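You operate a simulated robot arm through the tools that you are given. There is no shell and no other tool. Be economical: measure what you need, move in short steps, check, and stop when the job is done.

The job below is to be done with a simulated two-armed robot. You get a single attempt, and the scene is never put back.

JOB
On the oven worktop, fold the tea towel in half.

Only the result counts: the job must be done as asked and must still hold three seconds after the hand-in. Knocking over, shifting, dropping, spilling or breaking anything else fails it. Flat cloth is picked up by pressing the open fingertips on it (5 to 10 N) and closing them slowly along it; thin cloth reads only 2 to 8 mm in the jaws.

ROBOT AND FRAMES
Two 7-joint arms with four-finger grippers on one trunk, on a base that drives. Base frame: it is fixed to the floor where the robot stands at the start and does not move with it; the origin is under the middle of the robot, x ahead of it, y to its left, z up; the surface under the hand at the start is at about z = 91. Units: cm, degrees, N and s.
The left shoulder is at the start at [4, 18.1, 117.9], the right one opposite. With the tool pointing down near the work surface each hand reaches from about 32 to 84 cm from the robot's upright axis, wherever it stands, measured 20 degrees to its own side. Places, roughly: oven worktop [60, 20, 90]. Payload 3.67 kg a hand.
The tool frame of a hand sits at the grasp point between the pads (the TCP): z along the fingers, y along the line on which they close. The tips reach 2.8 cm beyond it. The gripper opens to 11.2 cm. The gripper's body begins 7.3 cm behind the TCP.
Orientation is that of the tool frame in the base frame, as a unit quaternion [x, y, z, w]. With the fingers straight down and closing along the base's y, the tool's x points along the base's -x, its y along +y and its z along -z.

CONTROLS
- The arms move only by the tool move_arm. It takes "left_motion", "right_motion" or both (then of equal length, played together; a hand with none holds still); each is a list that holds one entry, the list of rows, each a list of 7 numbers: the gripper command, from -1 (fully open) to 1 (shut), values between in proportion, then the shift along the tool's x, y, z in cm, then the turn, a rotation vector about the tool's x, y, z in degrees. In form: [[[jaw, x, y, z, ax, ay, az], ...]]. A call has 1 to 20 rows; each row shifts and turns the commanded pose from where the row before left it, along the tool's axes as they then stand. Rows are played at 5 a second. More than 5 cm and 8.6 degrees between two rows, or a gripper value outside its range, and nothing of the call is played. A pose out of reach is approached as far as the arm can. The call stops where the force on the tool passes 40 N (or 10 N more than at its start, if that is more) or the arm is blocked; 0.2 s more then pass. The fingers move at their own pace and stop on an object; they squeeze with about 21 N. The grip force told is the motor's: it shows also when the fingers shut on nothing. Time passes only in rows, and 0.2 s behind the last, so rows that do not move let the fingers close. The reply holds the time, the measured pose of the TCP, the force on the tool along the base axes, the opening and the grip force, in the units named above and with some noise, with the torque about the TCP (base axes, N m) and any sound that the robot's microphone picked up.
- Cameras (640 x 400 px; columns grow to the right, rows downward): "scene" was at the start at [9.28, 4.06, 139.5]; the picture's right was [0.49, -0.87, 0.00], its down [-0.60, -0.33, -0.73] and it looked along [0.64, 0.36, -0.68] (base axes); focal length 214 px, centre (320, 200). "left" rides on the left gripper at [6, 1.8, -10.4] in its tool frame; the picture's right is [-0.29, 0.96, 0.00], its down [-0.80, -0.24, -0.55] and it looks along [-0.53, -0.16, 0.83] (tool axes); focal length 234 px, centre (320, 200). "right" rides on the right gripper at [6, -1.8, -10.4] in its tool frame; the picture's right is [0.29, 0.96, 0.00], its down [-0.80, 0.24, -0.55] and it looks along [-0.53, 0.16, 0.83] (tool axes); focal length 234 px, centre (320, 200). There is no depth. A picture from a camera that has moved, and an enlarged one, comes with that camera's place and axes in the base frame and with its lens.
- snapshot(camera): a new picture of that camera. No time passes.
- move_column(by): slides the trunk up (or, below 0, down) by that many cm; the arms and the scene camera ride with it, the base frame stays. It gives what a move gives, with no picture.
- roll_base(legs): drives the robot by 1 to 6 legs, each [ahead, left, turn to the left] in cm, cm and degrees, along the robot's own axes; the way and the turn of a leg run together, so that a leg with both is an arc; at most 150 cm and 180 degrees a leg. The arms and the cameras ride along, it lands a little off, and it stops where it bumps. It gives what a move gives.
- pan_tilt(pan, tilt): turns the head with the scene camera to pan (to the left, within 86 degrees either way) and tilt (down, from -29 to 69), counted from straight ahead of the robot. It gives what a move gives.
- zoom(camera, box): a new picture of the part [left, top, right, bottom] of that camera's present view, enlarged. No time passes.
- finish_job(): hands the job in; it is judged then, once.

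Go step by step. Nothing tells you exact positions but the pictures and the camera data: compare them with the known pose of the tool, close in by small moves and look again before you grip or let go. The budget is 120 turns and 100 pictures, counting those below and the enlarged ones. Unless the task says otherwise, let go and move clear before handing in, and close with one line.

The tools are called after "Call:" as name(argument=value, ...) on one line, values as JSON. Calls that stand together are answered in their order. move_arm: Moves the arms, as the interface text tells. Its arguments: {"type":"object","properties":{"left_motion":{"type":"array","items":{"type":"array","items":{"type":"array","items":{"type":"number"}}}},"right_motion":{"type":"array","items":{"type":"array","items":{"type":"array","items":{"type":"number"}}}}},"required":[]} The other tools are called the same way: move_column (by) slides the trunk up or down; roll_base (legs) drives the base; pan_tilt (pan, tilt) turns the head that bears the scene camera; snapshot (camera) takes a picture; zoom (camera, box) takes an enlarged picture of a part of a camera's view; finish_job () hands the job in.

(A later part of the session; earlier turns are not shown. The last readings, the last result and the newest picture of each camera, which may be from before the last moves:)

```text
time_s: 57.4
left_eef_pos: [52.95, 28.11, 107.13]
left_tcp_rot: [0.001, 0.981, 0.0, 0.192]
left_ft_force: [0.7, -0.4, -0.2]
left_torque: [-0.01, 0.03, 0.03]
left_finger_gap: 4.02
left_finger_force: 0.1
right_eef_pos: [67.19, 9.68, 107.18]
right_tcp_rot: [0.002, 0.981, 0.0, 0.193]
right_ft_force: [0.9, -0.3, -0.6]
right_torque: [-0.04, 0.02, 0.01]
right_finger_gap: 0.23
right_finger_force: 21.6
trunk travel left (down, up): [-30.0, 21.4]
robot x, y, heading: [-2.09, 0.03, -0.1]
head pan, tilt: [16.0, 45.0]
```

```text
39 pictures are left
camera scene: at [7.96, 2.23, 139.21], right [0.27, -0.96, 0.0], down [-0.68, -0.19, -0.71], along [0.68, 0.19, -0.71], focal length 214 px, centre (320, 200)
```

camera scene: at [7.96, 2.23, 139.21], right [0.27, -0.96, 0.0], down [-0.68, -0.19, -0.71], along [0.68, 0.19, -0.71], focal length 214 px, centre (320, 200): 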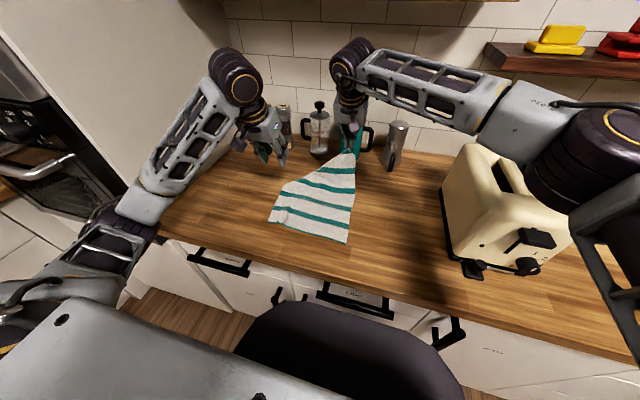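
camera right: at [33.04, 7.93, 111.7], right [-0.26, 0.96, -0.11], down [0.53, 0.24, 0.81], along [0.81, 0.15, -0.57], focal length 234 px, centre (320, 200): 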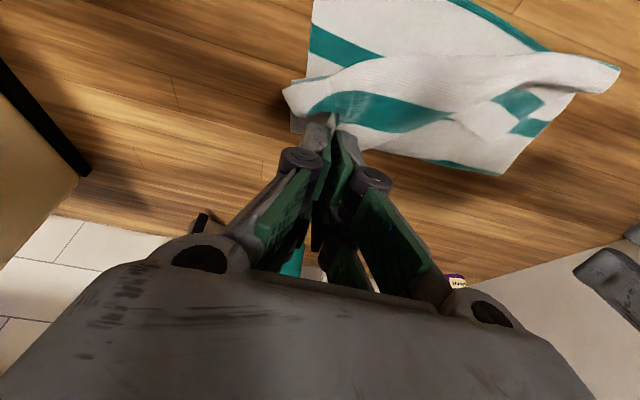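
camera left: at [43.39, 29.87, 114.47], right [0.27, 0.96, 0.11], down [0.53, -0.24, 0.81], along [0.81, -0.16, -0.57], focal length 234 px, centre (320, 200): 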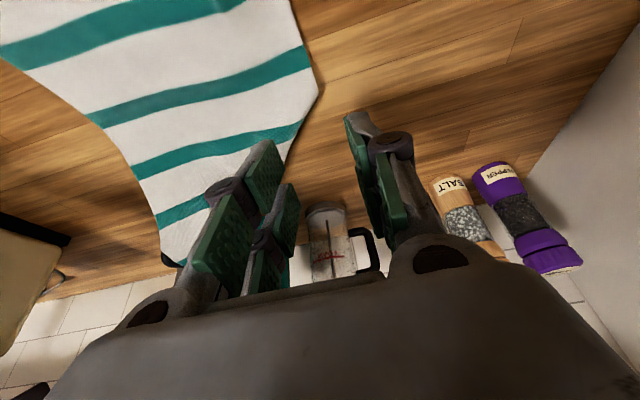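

The towel is opening out. I'll lower the right corner near its original place and see how the left far corner lies.

Call:
move_arm(right_motion=[[[1, 0.37, -0.3, 2.2, 0, 0, 0], [1, 0.37, -0.3, 2.2, 0, 0, 0], [1, 0.37, -0.3, 2.2, 0, 0, 0], [1, 0.37, -0.3, 2.2, 0, 0, 0], [1, 0.37, -0.3, 2.2, 0, 0, 0], [1, 0, 0, 0, 0, 0, 0]]])

Call:
zoom(camera="scene", box=[230, 90, 430, 260])

Call:
snapshot(camera="left")

```text
time_s: 58.8
left_eef_pos: [52.65, 28.01, 107.25]
left_tcp_rot: [0.002, 0.981, 0.0, 0.194]
left_ft_force: [-0.5, -0.5, -0.4]
left_torque: [-0.04, -0.01, 0.01]
left_finger_gap: 4.0
left_finger_force: 0.0
right_eef_pos: [69.42, 8.03, 96.49]
right_tcp_rot: [0.002, 0.981, 0.0, 0.194]
right_ft_force: [0.3, 0.6, 0.1]
right_torque: [0.03, 0.0, 0.0]
right_finger_gap: 0.23
right_finger_force: 21.4
trunk travel left (down, up): [-30.0, 21.4]
robot x, y, heading: [-2.44, -0.13, -0.1]
head pan, tilt: [16.0, 45.0]
```

```text
2.35 times, centred on (330, 175) of scene
camera zoom: at [7.71, 2.19, 139.23], right [0.27, -0.96, 0.0], down [-0.68, -0.19, -0.71], along [0.68, 0.19, -0.71], focal length 505 px, centre (296, 259)
```

zoom: 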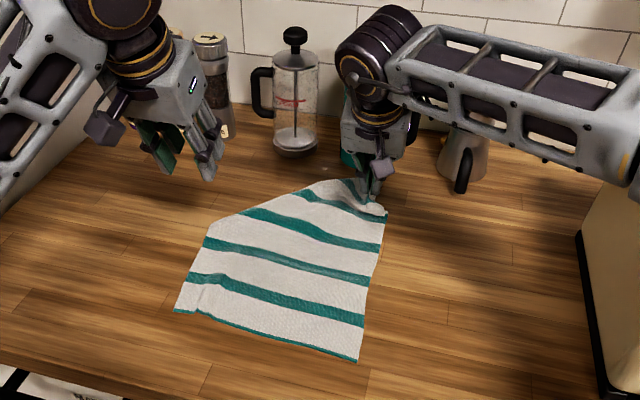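

```text
37 pictures are left
camera left: at [43.19, 29.84, 114.57], right [0.27, 0.96, 0.11], down [0.53, -0.24, 0.82], along [0.81, -0.16, -0.57], focal length 234 px, centre (320, 200)
```

left: 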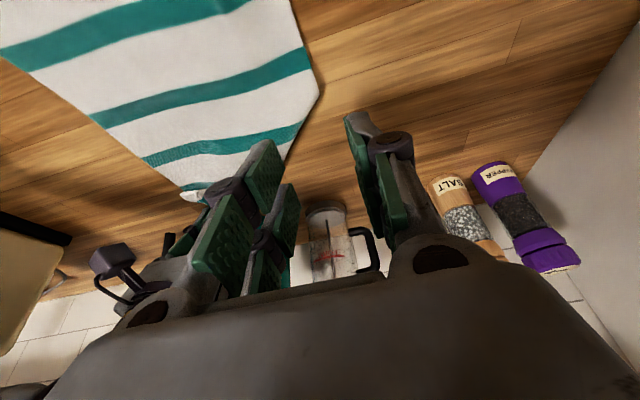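

The left far corner is tucked under. I'll lift the right corner high so the tucked corner peels free and hangs.

Call:
move_arm(left_motion=[[[0.28, 0.5, 1, -0.2, 0, 0, 0], [0.28, 0.5, 1, -0.2, 0, 0, 0], [0.28, 0.5, 1, -0.2, 0, 0, 0], [0.28, 0.5, 1, -0.2, 0, 0, 0], [0.28, 0.5, 0, -0.2, 0, 0, 0], [0.28, 0.5, 0, -0.2, 0, 0, 0], [0.28, 0.5, 0, -0.2, 0, 0, 0], [0.28, 0, 0, 0, 0, 0, 0]]], right_motion=[[[1, 0.1, 0, -3.9, 0, 0, 0], [1, 0.1, 0, -3.9, 0, 0, 0], [1, 0.1, 0, -3.9, 0, 0, 0], [1, 0.1, 0, -3.9, 0, 0, 0], [1, 0.1, 0, -3.9, 0, 0, 0], [1, 0.1, 0, -3.9, 0, 0, 0], [1, 0.1, 0, -3.9, 0, 0, 0], [1, 0, 0, 0, 0, 0, 0]]])

Call:
zoom(camera="scene", box=[230, 90, 430, 260])

Call:
snapshot(camera="left")

```text
time_s: 60.6
left_eef_pos: [49.12, 32.08, 107.1]
left_tcp_rot: [0.002, 0.981, 0.0, 0.192]
left_ft_force: [0.2, 0.3, 0.0]
left_torque: [-0.02, 0.03, -0.03]
left_finger_gap: 4.04
left_finger_force: 0.1
right_eef_pos: [58.57, 8.08, 121.33]
right_tcp_rot: [0.004, 0.981, -0.002, 0.192]
right_ft_force: [0.4, 0.3, 0.1]
right_torque: [0.0, 0.01, 0.01]
right_finger_gap: 0.24
right_finger_force: 21.3
trunk travel left (down, up): [-30.0, 21.4]
robot x, y, heading: [-1.88, 0.27, -0.4]
head pan, tilt: [16.0, 45.0]
```

```text
2.35 times, centred on (330, 175) of scene
camera zoom: at [7.88, 2.18, 139.21], right [0.27, -0.96, 0.0], down [-0.68, -0.19, -0.71], along [0.68, 0.19, -0.71], focal length 505 px, centre (296, 259)
```

zoom: 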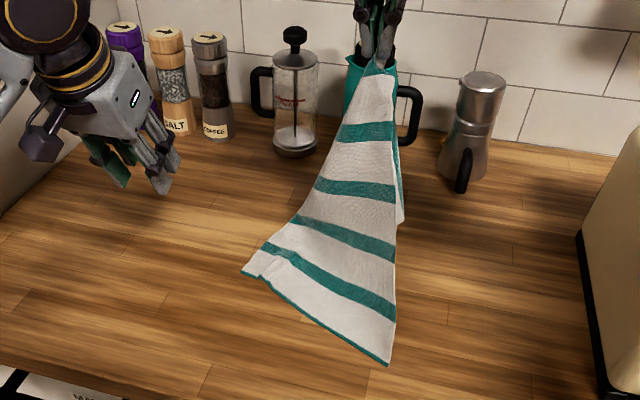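

```text
35 pictures are left
camera left: at [39.58, 33.86, 114.46], right [0.27, 0.96, 0.11], down [0.53, -0.24, 0.81], along [0.81, -0.16, -0.57], focal length 234 px, centre (320, 200)
```

left: 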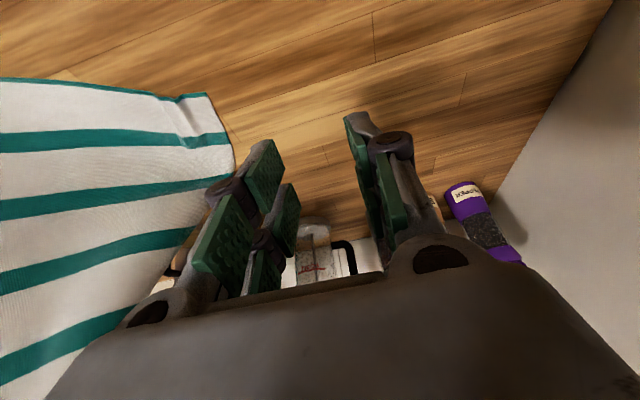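

The left far corner now hangs behind the sheet and would be hard to reach, but the near-right corner lies free on the worktop at about (41,1). Holding both corners of that long side gives an equally good fold in half, so the left hand goes over it.

Call:
move_arm(left_motion=[[[0.42, 3.09, 0, -1.26, 0, 0, 0], [0.42, 3.09, 0, -1.26, 0, 0, 0], [0.42, 3.09, 0, -1.26, 0, 0, 0], [0.42, 0, -4, 0, 0, 0, 0], [0.42, 0, -4, 0, 0, 0, 0], [0.42, 0, -4, 0, 0, 0, 0], [0.42, 0, -4, 0, 0, 0, 0], [0.42, 0, -4, 0, 0, 0, 0], [0.42, 0, -4, 0, 0, 0, 0], [0.42, 0, -4, 0, 0, 0, 0], [0.42, 0.6, 0, 1.4, 0, 0, 0], [0.42, 0.6, 0, 1.4, 0, 0, 0], [0.42, 0, 0, 0, 0, 0, 0]]])

Call:
snapshot(camera="left")

Call:
snapshot(camera="scene")

```text
time_s: 63.4
left_eef_pos: [38.85, 4.02, 104.1]
left_tcp_rot: [0.001, 0.981, 0.001, 0.194]
left_ft_force: [0.4, 0.3, -0.5]
left_torque: [0.02, 0.01, -0.02]
left_finger_gap: 3.25
left_finger_force: 0.0
right_eef_pos: [58.5, 7.99, 121.34]
right_tcp_rot: [0.004, 0.981, -0.001, 0.193]
right_ft_force: [-0.4, -0.3, -0.5]
right_torque: [0.03, 0.02, 0.01]
right_finger_gap: 0.22
right_finger_force: 20.7
trunk travel left (down, up): [-30.0, 21.4]
robot x, y, heading: [-2.41, -0.12, -0.2]
head pan, tilt: [16.0, 45.0]
```

```text
34 pictures are left
camera left: at [29.36, 5.86, 111.46], right [0.27, 0.96, 0.11], down [0.53, -0.24, 0.82], along [0.81, -0.16, -0.57], focal length 234 px, centre (320, 200)
```

left: 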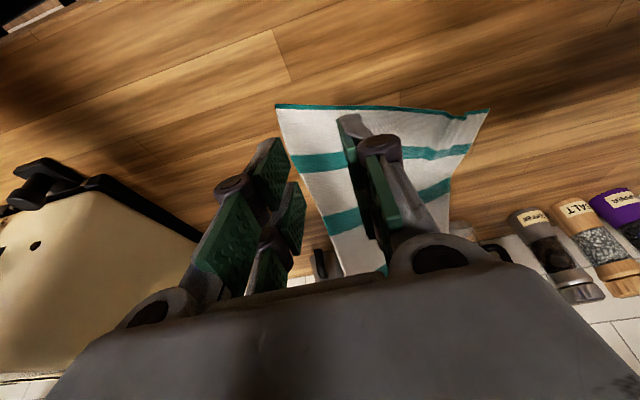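

```text
33 pictures are left
camera scene: at [7.78, 2.15, 139.23], right [0.27, -0.96, 0.0], down [-0.68, -0.19, -0.71], along [0.68, 0.19, -0.71], focal length 214 px, centre (320, 200)
```

scene: 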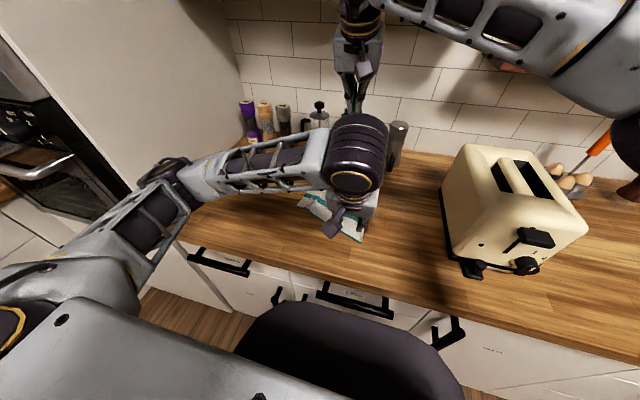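

The near-right corner is at (41.2,0.6) with the near edge rising toward (49,21.5). I'll bring the left fingers to just above (43.4,3.4).

Call:
move_arm(left_motion=[[[0.42, -0.23, -0.15, 2.45, 0, 0, 0], [0.42, -0.23, -0.15, 2.45, 0, 0, 0], [0.42, -0.23, -0.15, 2.45, 0, 0, 0], [0.42, -0.23, -0.15, 2.45, 0, 0, 0], [0.42, 0, 0, 0, 0, 0, 0]]])

Call:
zoom(camera="left", box=[220, 60, 440, 230])

```text
time_s: 64.6
left_eef_pos: [43.54, 3.54, 95.43]
left_tcp_rot: [0.002, 0.981, -0.001, 0.194]
left_ft_force: [-0.3, 0.3, -0.1]
left_torque: [-0.02, 0.0, 0.04]
left_finger_gap: 3.27
left_finger_force: 0.1
right_eef_pos: [58.5, 8.18, 121.38]
right_tcp_rot: [0.003, 0.981, 0.0, 0.194]
right_ft_force: [0.1, 0.4, -0.1]
right_torque: [0.01, -0.03, 0.01]
right_finger_gap: 0.22
right_finger_force: 21.2
trunk travel left (down, up): [-30.0, 21.4]
robot x, y, heading: [-2.29, -0.06, -0.2]
head pan, tilt: [16.0, 45.0]
```

```text
2.35 times, centred on (330, 145) of left
camera zoom: at [34.0, 5.26, 102.7], right [0.27, 0.96, 0.11], down [0.53, -0.24, 0.82], along [0.81, -0.16, -0.57], focal length 551 px, centre (296, 329)
```

zoom: 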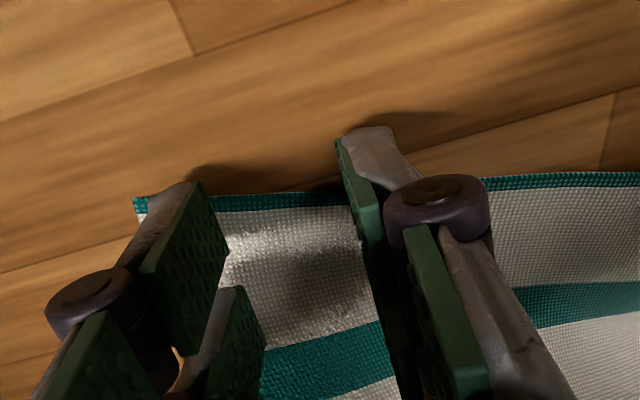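

The edge is at x≈44.4 here, so I'll move 1.3 cm forward and go down to touch.

Call:
move_arm(left_motion=[[[0.42, -1.2, -0.2, 0.49, 0, 0, 0], [0.42, 0.2, 0, 0.5, 0, 0, 0], [0.42, 0.1, 0, 0.25, 0, 0, 0], [0.42, 0, 0, 0, 0, 0, 0]]])

```text
time_s: 65.6
left_eef_pos: [44.83, 3.18, 94.46]
left_tcp_rot: [0.002, 0.981, 0.0, 0.193]
left_ft_force: [0.4, 0.4, 0.7]
left_torque: [-0.01, -0.01, 0.0]
left_finger_gap: 3.24
left_finger_force: 0.0
right_eef_pos: [58.47, 8.12, 121.31]
right_tcp_rot: [0.003, 0.981, -0.001, 0.194]
right_ft_force: [0.3, -0.2, -0.5]
right_torque: [0.05, 0.04, -0.04]
right_finger_gap: 0.2
right_finger_force: 21.5
trunk travel left (down, up): [-30.0, 21.4]
robot x, y, heading: [-1.9, -0.12, -0.1]
head pan, tilt: [16.0, 45.0]
```

Call:
move_arm(left_motion=[[[0.42, 0.1, 0, 0.25, 0, 0, 0], [0.42, 0, 0, 0, 0, 0, 0]]])

```text
time_s: 66.2
left_eef_pos: [44.77, 3.15, 94.52]
left_tcp_rot: [0.001, 0.981, -0.001, 0.196]
left_ft_force: [1.3, 0.9, 15.3]
left_torque: [0.21, 0.19, 0.05]
left_finger_gap: 3.26
left_finger_force: 0.3
right_eef_pos: [58.3, 8.16, 121.38]
right_tcp_rot: [0.003, 0.981, 0.0, 0.193]
right_ft_force: [-0.6, 0.5, -0.1]
right_torque: [0.01, 0.01, -0.03]
right_finger_gap: 0.19
right_finger_force: 21.0
trunk travel left (down, up): [-30.0, 21.4]
robot x, y, heading: [-2.11, -0.15, -0.1]
head pan, tilt: [16.0, 45.0]
```

It reads 15 N, so I'll ease off slightly and close slowly.

Call:
move_arm(left_motion=[[[0.42, -0.04, 0, -0.1, 0, 0, 0], [0.47, 0, 0, 0, 0, 0, 0], [0.52, 0, 0, 0, 0, 0, 0], [0.57, 0, 0, 0, 0, 0, 0], [0.62, 0, 0, 0, 0, 0, 0], [0.67, 0, 0, 0, 0, 0, 0], [0.72, 0, 0, 0, 0, 0, 0], [0.77, 0, 0, 0, 0, 0, 0], [0.82, 0, 0, 0, 0, 0, 0], [0.87, 0, 0, 0, 0, 0, 0], [0.92, 0, 0, 0, 0, 0, 0], [1, 0, 0, 0, 0, 0, 0], [1, 0, 0, 0, 0, 0, 0], [1, 0, 0, 0, 0, 0, 0]]])

Call:
zoom(camera="left", box=[220, 60, 440, 230])

```text
time_s: 69.2
left_eef_pos: [44.85, 3.27, 94.31]
left_tcp_rot: [0.001, 0.981, -0.001, 0.193]
left_ft_force: [0.0, 0.4, -0.1]
left_torque: [-0.01, 0.01, -0.03]
left_finger_gap: 0.0
left_finger_force: 21.1
right_eef_pos: [58.52, 8.15, 121.36]
right_tcp_rot: [0.004, 0.981, -0.001, 0.193]
right_ft_force: [0.4, 0.2, -0.2]
right_torque: [0.03, 0.02, 0.01]
right_finger_gap: 0.22
right_finger_force: 21.1
trunk travel left (down, up): [-30.0, 21.4]
robot x, y, heading: [-2.33, -0.37, -0.2]
head pan, tilt: [16.0, 45.0]
```

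```text
2.35 times, centred on (330, 145) of left
camera zoom: at [35.26, 5.05, 101.76], right [0.27, 0.96, 0.11], down [0.53, -0.24, 0.82], along [0.81, -0.16, -0.57], focal length 551 px, centre (296, 329)
```

zoom: 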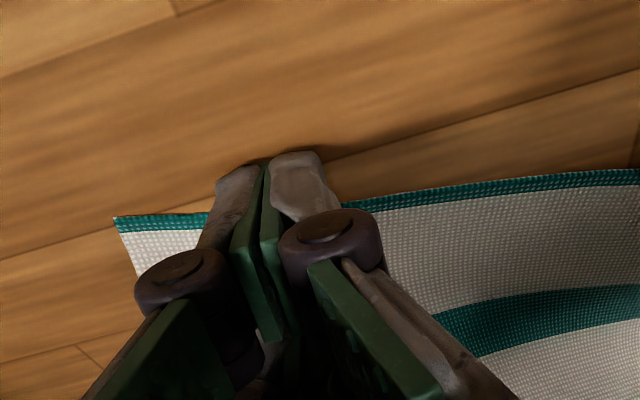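

The fingers closed just short of the cloth edge. I'll lift, open, move 1.7 cm further in and try again.

Call:
move_arm(left_motion=[[[1, -0.38, 0, -0.93, 0, 0, 0], [0.42, -0.1, 0, -0.2, 0, 0, 0], [0.42, -1.57, -0.1, 0.64, 0, 0, 0], [0.42, 0, 0, 0, 0, 0, 0], [0.42, 0.3, 0, 0.74, 0, 0, 0], [0.42, 0.1, 0, 0.3, 0, 0, 0], [0.42, 0, 0, 0, 0, 0, 0]]])

Call:
zoom(camera="left", box=[220, 60, 440, 230])

```text
time_s: 70.8
left_eef_pos: [46.43, 3.06, 94.49]
left_tcp_rot: [0.0, 0.981, 0.0, 0.193]
left_ft_force: [-0.1, -0.4, 1.0]
left_torque: [0.0, 0.01, 0.0]
left_finger_gap: 3.25
left_finger_force: 0.1
right_eef_pos: [58.49, 8.08, 121.41]
right_tcp_rot: [0.004, 0.981, -0.001, 0.194]
right_ft_force: [-0.6, -0.5, -1.0]
right_torque: [0.0, -0.01, 0.01]
right_finger_gap: 0.23
right_finger_force: 20.6
trunk travel left (down, up): [-30.0, 21.4]
robot x, y, heading: [-1.91, 0.02, -0.3]
head pan, tilt: [16.0, 45.0]
```

```text
2.35 times, centred on (330, 145) of left
camera zoom: at [36.98, 4.94, 101.83], right [0.27, 0.96, 0.11], down [0.53, -0.24, 0.82], along [0.81, -0.16, -0.57], focal length 551 px, centre (296, 329)
```

zoom: 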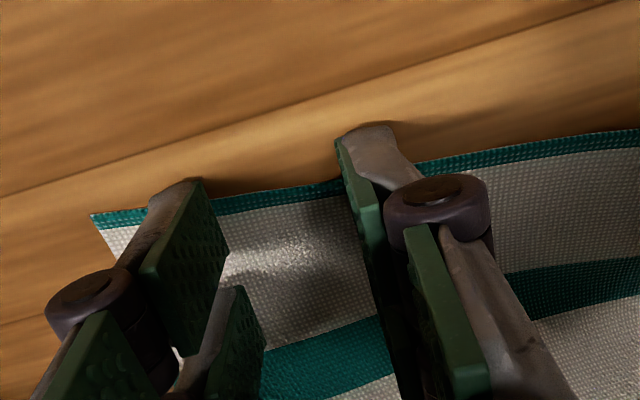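

The tips still overhang the hem by about 1 cm, so I'll move 2.3 cm further forward.

Call:
move_arm(left_motion=[[[0.42, -0.3, 0, -0.74, 0, 0, 0], [0.42, -2.13, 0, 0.87, 0, 0, 0], [0.42, 0, 0, 0, 0, 0, 0], [0.42, 0.3, 0, 0.74, 0, 0, 0], [0.42, 0, 0, 0, 0, 0, 0]]])

Call:
zoom(camera="left", box=[220, 60, 440, 230])

```text
time_s: 72.0
left_eef_pos: [48.63, 3.26, 94.66]
left_tcp_rot: [0.001, 0.981, 0.0, 0.194]
left_ft_force: [-0.6, -0.6, 1.0]
left_torque: [-0.03, 0.02, 0.01]
left_finger_gap: 3.22
left_finger_force: 0.1
right_eef_pos: [58.4, 8.0, 121.41]
right_tcp_rot: [0.004, 0.981, -0.001, 0.194]
right_ft_force: [0.5, 0.1, -0.1]
right_torque: [0.01, 0.0, -0.03]
right_finger_gap: 0.23
right_finger_force: 21.4
trunk travel left (down, up): [-30.0, 21.4]
robot x, y, heading: [-2.0, 0.05, -0.2]
head pan, tilt: [16.0, 45.0]
```

```text
2.35 times, centred on (330, 145) of left
camera zoom: at [39.22, 4.94, 101.95], right [0.27, 0.96, 0.11], down [0.53, -0.24, 0.82], along [0.81, -0.16, -0.57], focal length 551 px, centre (296, 329)
```

zoom: 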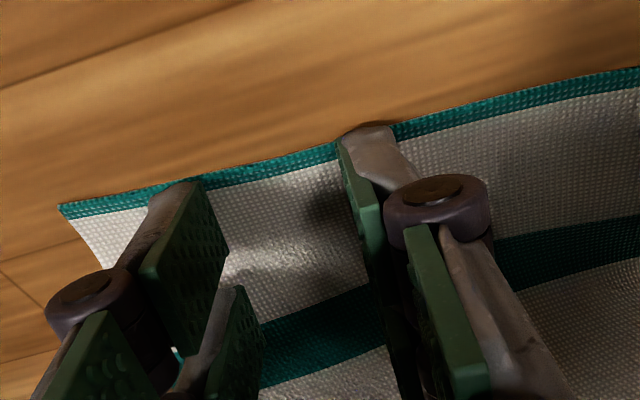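

Now the tips are just on the hem. I'll go 0.8 cm more, press lightly and close.

Call:
move_arm(left_motion=[[[0.42, -0.8, 0, 0.22, 0, 0, 0], [0.42, 0, 0, 0, 0, 0, 0], [0.42, 0.1, 0, 0.2, 0, 0, 0], [0.42, 0.04, 0, 0.1, 0, 0, 0], [0.42, 0, 0, 0, 0, 0, 0]]])

```text
time_s: 73.2
left_eef_pos: [49.53, 3.14, 94.58]
left_tcp_rot: [0.001, 0.981, -0.002, 0.196]
left_ft_force: [-2.0, 4.1, 24.3]
left_torque: [0.43, 0.37, -0.03]
left_finger_gap: 3.34
left_finger_force: 4.8
right_eef_pos: [58.38, 8.11, 121.47]
right_tcp_rot: [0.003, 0.981, -0.001, 0.194]
right_ft_force: [0.5, -0.7, 0.0]
right_torque: [0.0, 0.03, 0.01]
right_finger_gap: 0.23
right_finger_force: 21.0
trunk travel left (down, up): [-30.0, 21.4]
robot x, y, heading: [-2.09, -0.17, -0.4]
head pan, tilt: [16.0, 45.0]
```

Call:
move_arm(left_motion=[[[0.42, -0.06, 0, -0.2, 0, 0, 0], [0.42, 0, 0, 0, 0, 0, 0]]])

```text
time_s: 73.8
left_eef_pos: [49.56, 3.21, 94.57]
left_tcp_rot: [0.001, 0.981, -0.001, 0.194]
left_ft_force: [3.9, 0.7, 13.3]
left_torque: [0.16, 0.03, -0.09]
left_finger_gap: 3.3
left_finger_force: 0.3
right_eef_pos: [58.28, 8.12, 121.44]
right_tcp_rot: [0.003, 0.981, -0.001, 0.194]
right_ft_force: [0.5, 0.0, 0.2]
right_torque: [-0.02, -0.02, 0.0]
right_finger_gap: 0.2
right_finger_force: 20.8
trunk travel left (down, up): [-30.0, 21.4]
robot x, y, heading: [-2.25, 0.15, -0.3]
head pan, tilt: [16.0, 45.0]
```

Call:
move_arm(left_motion=[[[0.42, -0.03, 0, -0.07, 0, 0, 0], [0.47, 0, 0, 0, 0, 0, 0], [0.52, 0, 0, 0, 0, 0, 0], [0.57, 0, 0, 0, 0, 0, 0], [0.62, 0, 0, 0, 0, 0, 0], [0.67, 0, 0, 0, 0, 0, 0], [0.72, 0, 0, 0, 0, 0, 0], [0.77, 0, 0, 0, 0, 0, 0], [0.82, 0, 0, 0, 0, 0, 0], [0.87, 0, 0, 0, 0, 0, 0], [0.92, 0, 0, 0, 0, 0, 0], [1, 0, 0, 0, 0, 0, 0], [1, 0, 0, 0, 0, 0, 0], [1, 0, 0, 0, 0, 0, 0]]])

Call:
zoom(camera="left", box=[220, 60, 440, 230])

```text
time_s: 76.8
left_eef_pos: [49.55, 3.13, 94.6]
left_tcp_rot: [0.002, 0.981, -0.001, 0.193]
left_ft_force: [0.2, -0.8, -0.1]
left_torque: [0.01, -0.01, 0.0]
left_finger_gap: 0.2
left_finger_force: 21.2
right_eef_pos: [58.42, 8.12, 121.43]
right_tcp_rot: [0.003, 0.981, -0.001, 0.193]
right_ft_force: [0.6, 0.5, -0.3]
right_torque: [-0.02, 0.02, 0.02]
right_finger_gap: 0.2
right_finger_force: 20.7
trunk travel left (down, up): [-30.0, 21.4]
robot x, y, heading: [-2.16, -0.22, -0.2]
head pan, tilt: [16.0, 45.0]
```

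```text
2.35 times, centred on (330, 145) of left
camera zoom: at [39.93, 4.95, 101.95], right [0.27, 0.96, 0.11], down [0.53, -0.24, 0.82], along [0.81, -0.16, -0.57], focal length 551 px, centre (296, 329)
```

zoom: 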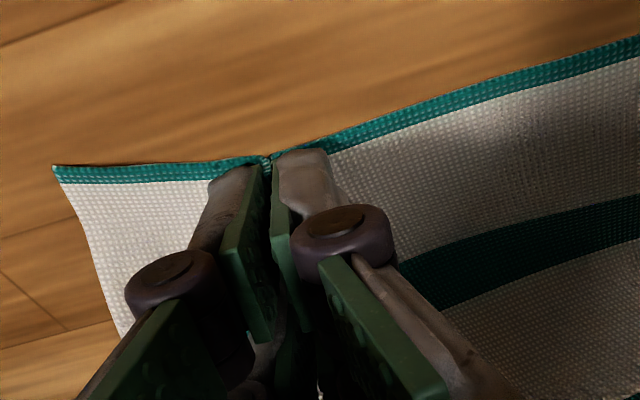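

The left grip is good but 4–5 cm from the corner. A better plan is to hold the near (hemmed) edge by both corners and hang the towel so everything untangles, then lay and fold it with the sheet on the far side of the hands. I'll release the left, move it away, and set the right corner down.

Call:
move_arm(left_motion=[[[0.85, 0, 0, 0, 0, 0, 0], [0.65, 0, 0, 0, 0, 0, 0], [0.42, 0, 0, 0, 0, 0, 0], [0.42, -0.3, 0, -0.9, 0, 0, 0], [0.42, 0.5, 0, -3, 0, 0, 0], [0.42, 1, 2, -3, 0, 0, 0], [0.42, 1, 4, -3, 0, 0, 0], [0.42, 1, 4, 0, 0, 0, 0], [0.42, 0, 4, 0, 0, 0, 0], [0.42, 0, 4, 0, 0, 0, 0], [0.42, 0, 0, 0, 0, 0, 0]]])

Call:
move_arm(right_motion=[[[1, 0.85, -0.3, 3.44, 0, 0, 0], [1, 0.85, -0.3, 3.44, 0, 0, 0], [1, 0.85, -0.3, 3.44, 0, 0, 0], [1, 0.85, -0.3, 3.44, 0, 0, 0], [1, 0.85, -0.3, 3.44, 0, 0, 0], [1, 0.85, -0.3, 3.44, 0, 0, 0], [1, 0.85, -0.3, 3.2, 0, 0, 0], [0.7, 0, 0, 0, 0, 0, 0], [0.4, 0, 0, 0, 0, 0, 0], [0.4, -0.4, 0, -1, 0, 0, 0], [0.4, -0.8, 0, -2, 0, 0, 0], [0.4, 0, -1, -3, 0, 0, 0], [0.4, 0, -1, -3, 0, 0, 0], [0.4, 0, 0, 0, 0, 0, 0]]])

Call:
snapshot(camera="scene")

Call:
snapshot(camera="left")

```text
refused: row 7 steps farther than a row can; nothing moved
```

```text
time_s: 78.4
left_eef_pos: [49.17, 2.96, 94.48]
left_tcp_rot: [0.004, 0.981, 0.0, 0.192]
left_ft_force: [-2.0, 1.6, 7.9]
left_torque: [0.01, 0.01, -0.01]
left_finger_gap: 0.18
left_finger_force: 20.3
right_eef_pos: [62.29, 5.76, 98.67]
right_tcp_rot: [0.007, 0.98, 0.002, 0.2]
right_ft_force: [1.1, 0.6, 2.1]
right_torque: [-0.04, 0.25, 0.02]
right_finger_gap: 0.19
right_finger_force: 20.9
trunk travel left (down, up): [-30.0, 21.4]
robot x, y, heading: [-2.37, -0.2, -0.1]
head pan, tilt: [16.0, 45.0]
stopped in row 7 (right hand): the force on the tool passed its limit at 59 N (the readings are from after the stop); the commanded pose is now the measured one
```

```text
27 pictures are left
camera scene: at [7.67, 2.14, 139.23], right [0.27, -0.96, 0.0], down [-0.68, -0.19, -0.71], along [0.68, 0.19, -0.71], focal length 214 px, centre (320, 200)
```

scene: 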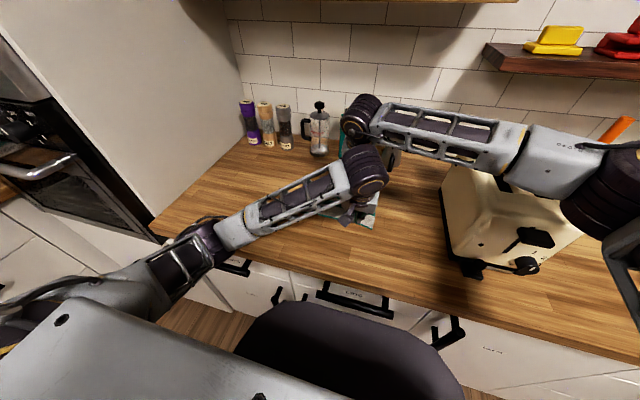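

```text
26 pictures are left
camera left: at [39.7, 4.81, 101.8], right [0.27, 0.96, 0.11], down [0.53, -0.25, 0.81], along [0.8, -0.17, -0.57], focal length 234 px, centre (320, 200)
```

left: 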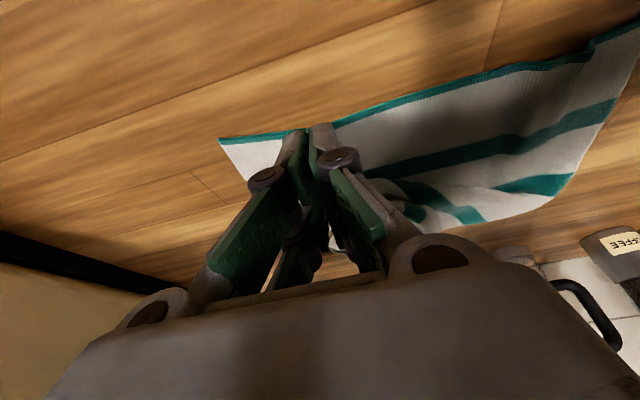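

The left move was refused, so the right hand met the left one and stopped; nothing else was touched. I'll raise the right hand, then release and move the left away in valid steps.

Call:
move_arm(right_motion=[[[1, -0.5, 0, -1, 0, 0, 0], [1, -0.8, -0.5, -2, 0, 0, 0], [1, -0.8, -0.5, -2, 0, 0, 0], [1, -0.5, -0.5, -2, 0, 0, 0], [1, 0, 0, 0, 0, 0, 0]]])

Call:
move_arm(left_motion=[[[0.85, 0, 0, 0, 0, 0, 0], [0.65, 0, 0, 0, 0, 0, 0], [0.42, 0, 0, 0, 0, 0, 0], [0.42, 0.4, 0, -0.9, 0, 0, 0], [0.42, 1.5, 0, -2, 0, 0, 0], [0.42, 1.5, 1, -2, 0, 0, 0], [0.42, 1.5, 3, -2, 0, 0, 0], [0.42, 1, 3.5, -2, 0, 0, 0], [0.42, 0, 4, 0, 0, 0, 0], [0.42, 0, 4, 0, 0, 0, 0], [0.42, 0, 0, 0, 0, 0, 0]]])

```text
time_s: 79.6
left_eef_pos: [49.27, 2.94, 94.24]
left_tcp_rot: [0.004, 0.982, 0.0, 0.19]
left_ft_force: [-1.7, 0.9, 16.2]
left_torque: [0.04, 0.29, -0.02]
left_finger_gap: 0.19
left_finger_force: 21.0
right_eef_pos: [61.92, 4.29, 105.97]
right_tcp_rot: [0.006, 0.98, 0.002, 0.199]
right_ft_force: [0.1, 0.4, -0.4]
right_torque: [-0.04, -0.01, 0.05]
right_finger_gap: 0.23
right_finger_force: 21.0
trunk travel left (down, up): [-30.0, 21.4]
robot x, y, heading: [-2.03, 0.11, -0.5]
head pan, tilt: [16.0, 45.0]
```

```text
time_s: 82.0
left_eef_pos: [40.71, 18.46, 100.45]
left_tcp_rot: [0.005, 0.982, 0.0, 0.19]
left_ft_force: [-0.1, -0.4, -1.1]
left_torque: [0.01, 0.03, 0.02]
left_finger_gap: 3.2
left_finger_force: 0.0
right_eef_pos: [62.15, 4.19, 105.84]
right_tcp_rot: [0.007, 0.98, 0.002, 0.198]
right_ft_force: [0.4, -0.7, -1.3]
right_torque: [0.0, 0.03, 0.03]
right_finger_gap: 0.23
right_finger_force: 21.4
trunk travel left (down, up): [-30.0, 21.4]
robot x, y, heading: [-1.8, -0.39, -0.5]
head pan, tilt: [16.0, 45.0]
```

Call:
move_arm(right_motion=[[[1, 0.9, 0, 2.2, 0, 0, 0], [1, 0.9, 0, 2.2, 0, 0, 0], [1, 0.9, 0, 2.2, 0, 0, 0], [1, 0.7, 0, 1.7, 0, 0, 0], [0.7, 0, 0, 0, 0, 0, 0], [0.42, 0, 0, 0, 0, 0, 0], [0.42, -0.5, 0, -1.2, 0, 0, 0], [0.42, -1.2, -0.5, -2.8, 0, 0, 0], [0.42, -1.2, -0.5, -2.8, 0, 0, 0], [0.42, 3.45, -0.3, -1.45, 0, 0, 0], [0.42, 3.45, -0.3, -1.45, 0, 0, 0], [0.42, 3.45, -0.3, -1.45, 0, 0, 0], [0.42, 3.45, -0.3, -1.45, 0, 0, 0], [0.42, 3.45, -0.3, -1.45, 0, 0, 0], [0.42, 0, 0, 0, 0, 0, 0]]])

Call:
snapshot(camera="right")

Call:
snapshot(camera="left")

```text
time_s: 85.2
left_eef_pos: [40.64, 18.41, 100.53]
left_tcp_rot: [0.004, 0.982, 0.0, 0.19]
left_ft_force: [-0.3, -0.8, 0.4]
left_torque: [0.02, 0.01, 0.0]
left_finger_gap: 3.24
left_finger_force: 0.0
right_eef_pos: [43.48, 2.04, 104.47]
right_tcp_rot: [0.008, 0.98, 0.002, 0.198]
right_ft_force: [-0.4, 0.0, 0.7]
right_torque: [-0.01, 0.05, 0.0]
right_finger_gap: 3.24
right_finger_force: 0.0
trunk travel left (down, up): [-30.0, 21.4]
robot x, y, heading: [-1.89, -0.07, -0.0]
head pan, tilt: [16.0, 45.0]
```

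```text
25 pictures are left
camera right: at [34.01, 0.31, 111.68], right [-0.25, 0.96, -0.11], down [0.52, 0.23, 0.82], along [0.81, 0.15, -0.56], focal length 234 px, centre (320, 200)
```

right: 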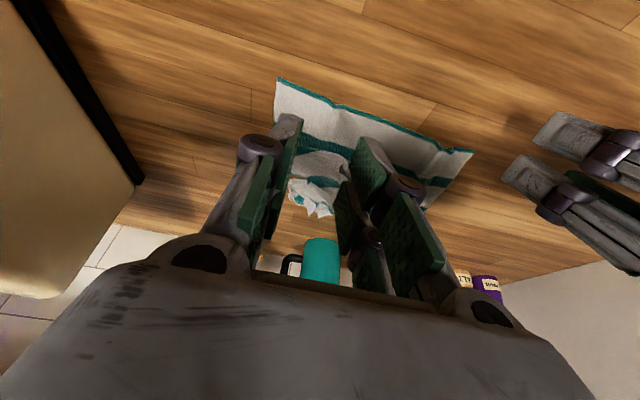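

```text
24 pictures are left
camera left: at [31.22, 20.35, 107.85], right [0.28, 0.96, 0.11], down [0.53, -0.25, 0.81], along [0.8, -0.16, -0.58], focal length 234 px, centre (320, 200)
```

left: 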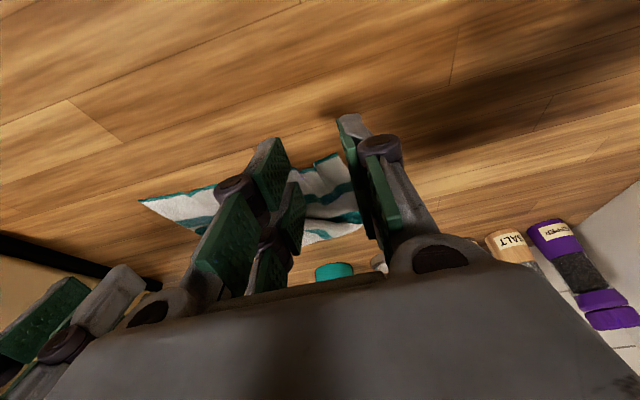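

The near corners are now at about (46.3,−2.5) and (47.7,19.3), with the hem nearly along y. I'll bring both hands just above the hem.

Call:
move_arm(left_motion=[[[0.42, -1.53, -0.53, 2.02, 0, 0, 0], [0.42, -1.53, -0.53, 2.02, 0, 0, 0], [0.42, -1.53, -0.53, 2.02, 0, 0, 0], [0.42, -1.53, -0.53, 2.02, 0, 0, 0], [0.42, 0, 0, 0, 0, 0, 0]]], right_motion=[[[0.42, -0.165, -0.38, 2.56, 0, 0, 0], [0.42, -0.165, -0.38, 2.56, 0, 0, 0], [0.42, -0.165, -0.38, 2.56, 0, 0, 0], [0.42, -0.165, -0.38, 2.56, 0, 0, 0], [0.42, 0, 0, 0, 0, 0, 0]]])

Call:
zoom(camera="left", box=[220, 60, 440, 230])

Call:
zoom(camera="right", box=[200, 60, 420, 230])

```text
time_s: 86.4
left_eef_pos: [49.22, 16.16, 95.18]
left_tcp_rot: [0.005, 0.982, 0.0, 0.19]
left_ft_force: [-0.4, 1.2, -0.6]
left_torque: [-0.01, -0.01, 0.04]
left_finger_gap: 3.25
left_finger_force: 0.0
right_eef_pos: [48.13, 0.45, 95.21]
right_tcp_rot: [0.007, 0.98, 0.001, 0.198]
right_ft_force: [0.1, 0.9, 0.1]
right_torque: [0.0, -0.04, 0.04]
right_finger_gap: 3.26
right_finger_force: 0.1
trunk travel left (down, up): [-30.0, 21.4]
robot x, y, heading: [-1.85, 0.01, 0.0]
head pan, tilt: [16.0, 45.0]
```

```text
2.35 times, centred on (330, 145) of left
camera zoom: at [39.74, 18.12, 102.63], right [0.28, 0.95, 0.11], down [0.53, -0.25, 0.81], along [0.8, -0.17, -0.57], focal length 551 px, centre (296, 329)
```

zoom: 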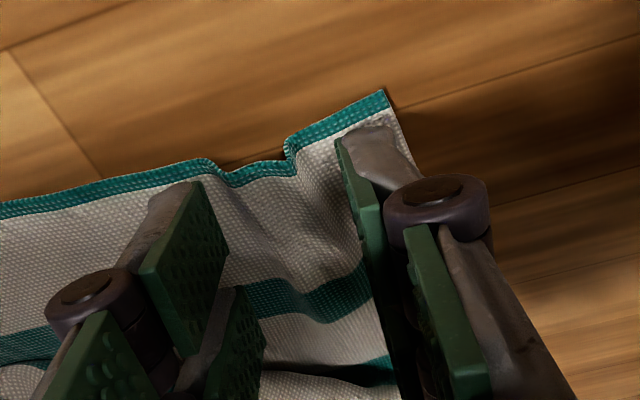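

```text
2.35 times, centred on (310, 145) of right
camera zoom: at [38.64, -1.2, 102.44], right [-0.25, 0.96, -0.11], down [0.52, 0.23, 0.82], along [0.81, 0.15, -0.56], focal length 551 px, centre (344, 329)
```

zoom: 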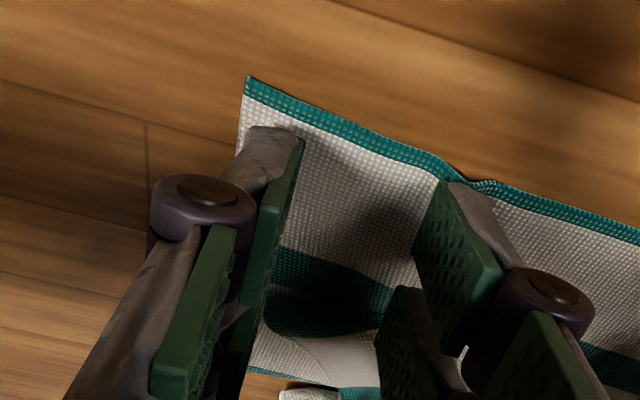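

Well aligned. I'll shift 0.6–0.8 cm further in and lower to touch.

Call:
move_arm(left_motion=[[[0.42, -0.55, 0, 0.22, 0, 0, 0], [0.42, 0.2, 0, 0.51, 0, 0, 0], [0.42, 0, 0, 0, 0, 0, 0]]], right_motion=[[[0.42, -0.74, 0, 0.31, 0, 0, 0], [0.42, 0.21, 0, 0.51, 0, 0, 0], [0.42, 0, 0, 0, 0, 0, 0]]])

```text
time_s: 87.2
left_eef_pos: [49.88, 16.32, 94.69]
left_tcp_rot: [0.004, 0.982, 0.0, 0.19]
left_ft_force: [1.0, 0.8, 1.2]
left_torque: [0.02, 0.01, -0.02]
left_finger_gap: 3.24
left_finger_force: 0.0
right_eef_pos: [48.85, 0.56, 94.74]
right_tcp_rot: [0.007, 0.98, 0.002, 0.199]
right_ft_force: [0.2, 0.3, -0.2]
right_torque: [0.03, 0.01, 0.04]
right_finger_gap: 3.25
right_finger_force: 0.1
trunk travel left (down, up): [-30.0, 21.4]
robot x, y, heading: [-1.89, -0.17, -0.2]
head pan, tilt: [16.0, 45.0]
```

Call:
move_arm(left_motion=[[[0.42, 0.09, 0, 0.21, 0, 0, 0], [0.42, 0, 0, 0, 0, 0, 0]]], right_motion=[[[0.42, 0.1, 0, 0.26, 0, 0, 0], [0.42, 0, 0, 0, 0, 0, 0]]])

```text
time_s: 87.8
left_eef_pos: [49.91, 16.24, 94.6]
left_tcp_rot: [0.003, 0.981, 0.001, 0.193]
left_ft_force: [1.4, 1.5, 15.1]
left_torque: [0.1, 0.12, 0.01]
left_finger_gap: 3.27
left_finger_force: 0.0
right_eef_pos: [48.97, 0.45, 94.61]
right_tcp_rot: [0.007, 0.98, 0.001, 0.2]
right_ft_force: [2.2, -1.0, 11.9]
right_torque: [0.03, 0.03, 0.0]
right_finger_gap: 3.27
right_finger_force: 0.2
trunk travel left (down, up): [-30.0, 21.4]
robot x, y, heading: [-2.4, -0.38, -0.2]
head pan, tilt: [16.0, 45.0]
```

I'll ease to about 8–10 N and close both jaws slowly.

Call:
move_arm(left_motion=[[[0.42, -0.04, 0, -0.1, 0, 0, 0], [0.47, 0, 0, 0, 0, 0, 0], [0.52, 0, 0, 0, 0, 0, 0], [0.57, 0, 0, 0, 0, 0, 0], [0.62, 0, 0, 0, 0, 0, 0], [0.67, 0, 0, 0, 0, 0, 0], [0.72, 0, 0, 0, 0, 0, 0], [0.77, 0, 0, 0, 0, 0, 0], [0.82, 0, 0, 0, 0, 0, 0], [0.87, 0, 0, 0, 0, 0, 0], [0.92, 0, 0, 0, 0, 0, 0], [1, 0, 0, 0, 0, 0, 0], [1, 0, 0, 0, 0, 0, 0], [1, 0, 0, 0, 0, 0, 0]]], right_motion=[[[0.42, -0.02, 0, -0.04, 0, 0, 0], [0.47, 0, 0, 0, 0, 0, 0], [0.52, 0, 0, 0, 0, 0, 0], [0.57, 0, 0, 0, 0, 0, 0], [0.62, 0, 0, 0, 0, 0, 0], [0.67, 0, 0, 0, 0, 0, 0], [0.72, 0, 0, 0, 0, 0, 0], [0.77, 0, 0, 0, 0, 0, 0], [0.82, 0, 0, 0, 0, 0, 0], [0.87, 0, 0, 0, 0, 0, 0], [0.92, 0, 0, 0, 0, 0, 0], [1, 0, 0, 0, 0, 0, 0], [1, 0, 0, 0, 0, 0, 0], [1, 0, 0, 0, 0, 0, 0]]])

```text
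time_s: 90.8
left_eef_pos: [49.91, 16.31, 94.53]
left_tcp_rot: [0.003, 0.982, 0.001, 0.19]
left_ft_force: [-0.4, -2.6, 0.4]
left_torque: [-0.07, 0.01, 0.07]
left_finger_gap: 0.19
left_finger_force: 21.1
right_eef_pos: [48.87, 0.53, 94.44]
right_tcp_rot: [0.008, 0.98, 0.0, 0.199]
right_ft_force: [-0.9, 0.8, 7.4]
right_torque: [0.02, 0.11, -0.01]
right_finger_gap: 0.2
right_finger_force: 21.2
trunk travel left (down, up): [-30.0, 21.4]
robot x, y, heading: [-2.44, 0.26, -0.3]
head pan, tilt: [16.0, 45.0]
```

Both corners of the hem are gripped in a single layer (2 mm each). I'll lift the towel straight up so it hangs and untangles.

Call:
move_arm(left_motion=[[[1, -1.0, 0, -3.3, 0, 0, 0], [1, -1.0, 0, -3.3, 0, 0, 0], [1, -1.0, 0, -3.3, 0, 0, 0], [1, -1.0, 0, -3.3, 0, 0, 0], [1, -1.0, 0, -3.3, 0, 0, 0], [1, -1.0, 0.1, -3.3, 0, 0, 0], [1, -1.0, 0.1, -3.3, 0, 0, 0], [1, -1.0, 0.1, -3.3, 0, 0, 0], [1, -1.0, 0.1, -3.3, 0, 0, 0], [1, -1.0, 0.1, -3.3, 0, 0, 0], [1, 0, 0, 0, 0, 0, 0], [1, 0, 0, 0, 0, 0, 0]]], right_motion=[[[1, -1.0, 0, -3.3, 0, 0, 0], [1, -1.0, 0, -3.3, 0, 0, 0], [1, -1.0, 0, -3.3, 0, 0, 0], [1, -1.0, 0, -3.3, 0, 0, 0], [1, -1.0, 0, -3.3, 0, 0, 0], [1, -1.0, 0, -3.3, 0, 0, 0], [1, -1.0, 0, -3.3, 0, 0, 0], [1, -1.0, 0, -3.3, 0, 0, 0], [1, -1.0, 0, -3.3, 0, 0, 0], [1, -1.0, 0, -3.3, 0, 0, 0], [1, 0, 0, 0, 0, 0, 0], [1, 0, 0, 0, 0, 0, 0]]])

Call:
snapshot(camera="scene")

```text
time_s: 93.4
left_eef_pos: [46.81, 16.72, 128.89]
left_tcp_rot: [0.005, 0.982, 0.0, 0.19]
left_ft_force: [-0.8, -9.9, -0.7]
left_torque: [-0.35, 0.01, 0.12]
left_finger_gap: 0.24
left_finger_force: 20.6
right_eef_pos: [45.18, 0.4, 128.83]
right_tcp_rot: [0.006, 0.98, 0.002, 0.198]
right_ft_force: [0.6, 9.6, 0.4]
right_torque: [0.27, -0.01, -0.06]
right_finger_gap: 0.26
right_finger_force: 21.2
trunk travel left (down, up): [-30.0, 21.4]
robot x, y, heading: [-2.21, -0.04, -0.2]
head pan, tilt: [16.0, 45.0]
```

```text
21 pictures are left
camera scene: at [7.79, 2.17, 139.22], right [0.27, -0.96, 0.0], down [-0.68, -0.19, -0.71], along [0.68, 0.19, -0.71], focal length 214 px, centre (320, 200)
```

scene: 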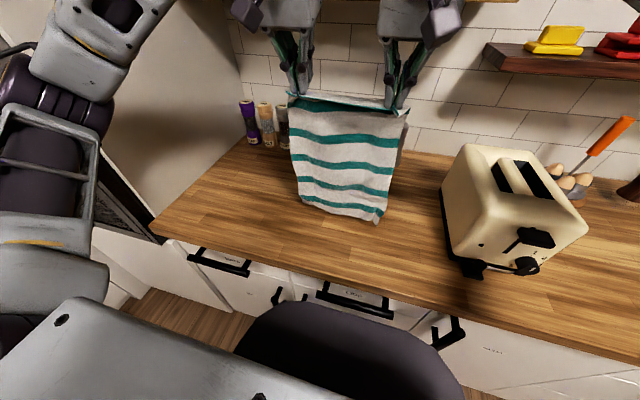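

The towel hangs clean, with all five stripes in order and the bottom edge just touching near x≈48–50. I'll align the hands, relieve the sideways tension, and lay the lower half down by moving forward and down together.

Call:
move_arm(left_motion=[[[1, 0, -0.15, 0, 0, 0, 0], [1, 0, -0.15, 0, 0, 0, 0], [1, 0, -0.15, 0, 0, 0, 0], [1, -1.21, 0, 2.85, 0, 0, 0], [1, -1.21, 0, 2.85, 0, 0, 0], [1, -1.21, 0, 2.85, 0, 0, 0], [1, -1.21, 0, 2.85, 0, 0, 0], [1, -1.21, 0, 2.85, 0, 0, 0], [1, -1.21, 0, 2.85, 0, 0, 0], [1, -1.21, 0, 2.85, 0, 0, 0], [1, -1.21, 0, 2.85, 0, 0, 0], [1, 0, 0, 0, 0, 0, 0]]], right_motion=[[[1, -0.49, 0.1, 0.2, 0, 0, 0], [1, -0.49, 0.1, 0.2, 0, 0, 0], [1, -0.49, 0.1, 0.2, 0, 0, 0], [1, -1.165, 0, 2.87, 0, 0, 0], [1, -1.165, 0, 2.87, 0, 0, 0], [1, -1.165, 0, 2.87, 0, 0, 0], [1, -1.165, 0, 2.87, 0, 0, 0], [1, -1.165, 0, 2.87, 0, 0, 0], [1, -1.165, 0, 2.87, 0, 0, 0], [1, -1.165, 0, 2.87, 0, 0, 0], [1, -1.165, 0, 2.87, 0, 0, 0], [1, 0, 0, 0, 0, 0, 0]]])

Call:
zoom(camera="scene", box=[230, 80, 430, 240])

```text
time_s: 96.0
left_eef_pos: [64.43, 16.17, 111.45]
left_tcp_rot: [0.003, 0.982, 0.001, 0.191]
left_ft_force: [-0.1, -0.5, 0.5]
left_torque: [0.0, 0.01, 0.0]
left_finger_gap: 0.21
left_finger_force: 20.7
right_eef_pos: [64.42, 0.61, 111.32]
right_tcp_rot: [0.006, 0.98, 0.002, 0.199]
right_ft_force: [-0.1, 0.5, 0.2]
right_torque: [0.05, 0.01, 0.01]
right_finger_gap: 0.22
right_finger_force: 21.1
trunk travel left (down, up): [-30.0, 21.4]
robot x, y, heading: [-1.88, -0.12, -0.3]
head pan, tilt: [16.0, 45.0]
```

```text
2.50 times, centred on (330, 160) of scene
camera zoom: at [7.69, 2.18, 139.24], right [0.27, -0.96, 0.0], down [-0.68, -0.19, -0.71], along [0.68, 0.19, -0.71], focal length 536 px, centre (295, 300)
```

zoom: 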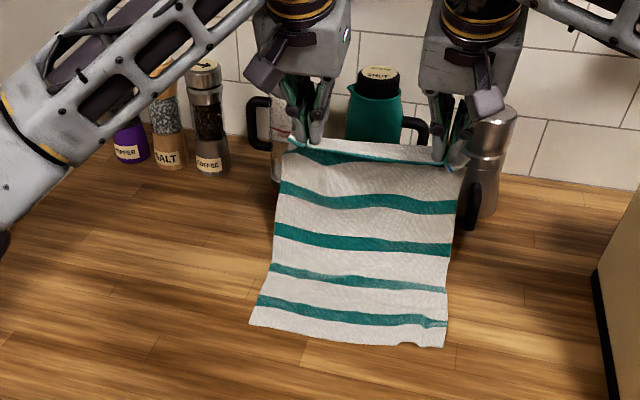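

The lower half lies flat, with its edge at x≈48 (left) and 50.5 (right) and the crease forming around x≈66. Now the hem comes back over it along a taut arc.

Call:
move_arm(left_motion=[[[1, 2.17, 0, 0.04, 0, 0, 0], [1, 2.17, 0, 0.04, 0, 0, 0], [1, 2.8, 0, 0.38, 0, 0, 0], [1, 2.8, 0, 0.38, 0, 0, 0], [1, 1.94, 0, 0.94, 0, 0, 0], [1, 1.94, 0, 0.94, 0, 0, 0], [1, 1.62, 0, 1.34, 0, 0, 0], [1, 1.62, 0, 1.34, 0, 0, 0], [1, 0.8, 0, 1.19, 0, 0, 0], [1, 0.8, 0, 1.19, 0, 0, 0], [1, 0, 0, 0, 0, 0, 0]]], right_motion=[[[1, 1.95, 0, 0.1, 0, 0, 0], [1, 1.95, 0, 0.1, 0, 0, 0], [1, 2.53, 0, 0.45, 0, 0, 0], [1, 2.53, 0, 0.45, 0, 0, 0], [1, 1.8, 0, 0.98, 0, 0, 0], [1, 1.8, 0, 0.98, 0, 0, 0], [1, 1.53, 0, 1.36, 0, 0, 0], [1, 1.53, 0, 1.36, 0, 0, 0], [1, 0.78, 0, 1.19, 0, 0, 0], [1, 0.78, 0, 1.19, 0, 0, 0], [1, 0, 0, 0, 0, 0, 0]]])

Call:
zoom(camera="scene", box=[230, 90, 430, 250])

Call:
snapshot(camera="left")

Call:
snapshot(camera="right")

```text
time_s: 98.4
left_eef_pos: [49.98, 16.33, 97.23]
left_tcp_rot: [0.004, 0.982, 0.001, 0.189]
left_ft_force: [0.2, -2.2, -0.7]
left_torque: [-0.02, 0.03, 0.01]
left_finger_gap: 0.21
left_finger_force: 21.3
right_eef_pos: [51.67, 0.79, 97.02]
right_tcp_rot: [0.007, 0.98, 0.002, 0.198]
right_ft_force: [-0.1, 2.1, 0.3]
right_torque: [0.07, 0.02, 0.02]
right_finger_gap: 0.23
right_finger_force: 21.0
trunk travel left (down, up): [-30.0, 21.4]
robot x, y, heading: [-1.96, -0.17, -0.2]
head pan, tilt: [16.0, 45.0]
```

```text
2.50 times, centred on (330, 170) of scene
camera zoom: at [7.79, 2.17, 139.23], right [0.27, -0.96, 0.0], down [-0.68, -0.19, -0.71], along [0.68, 0.19, -0.71], focal length 536 px, centre (295, 275)
```

zoom: 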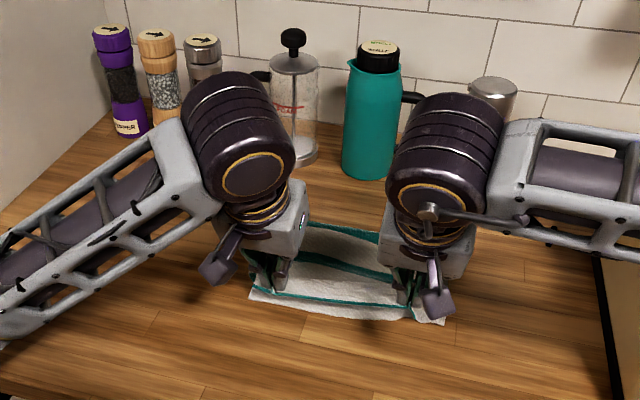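

```text
18 pictures are left
camera left: at [40.46, 18.2, 104.52], right [0.28, 0.95, 0.11], down [0.53, -0.25, 0.81], along [0.8, -0.17, -0.57], focal length 234 px, centre (320, 200)
```

left: 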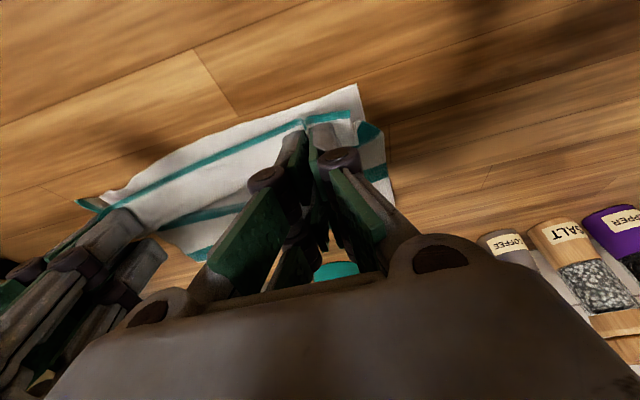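

```text
17 pictures are left
camera right: at [42.24, -0.97, 104.23], right [-0.25, 0.96, -0.11], down [0.52, 0.23, 0.82], along [0.81, 0.15, -0.56], focal length 234 px, centre (320, 200)
```

right: 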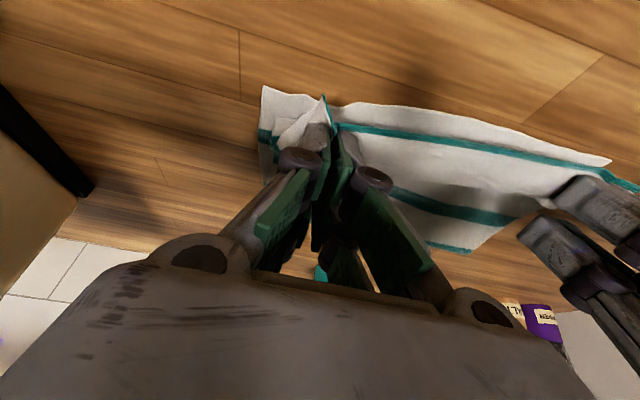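

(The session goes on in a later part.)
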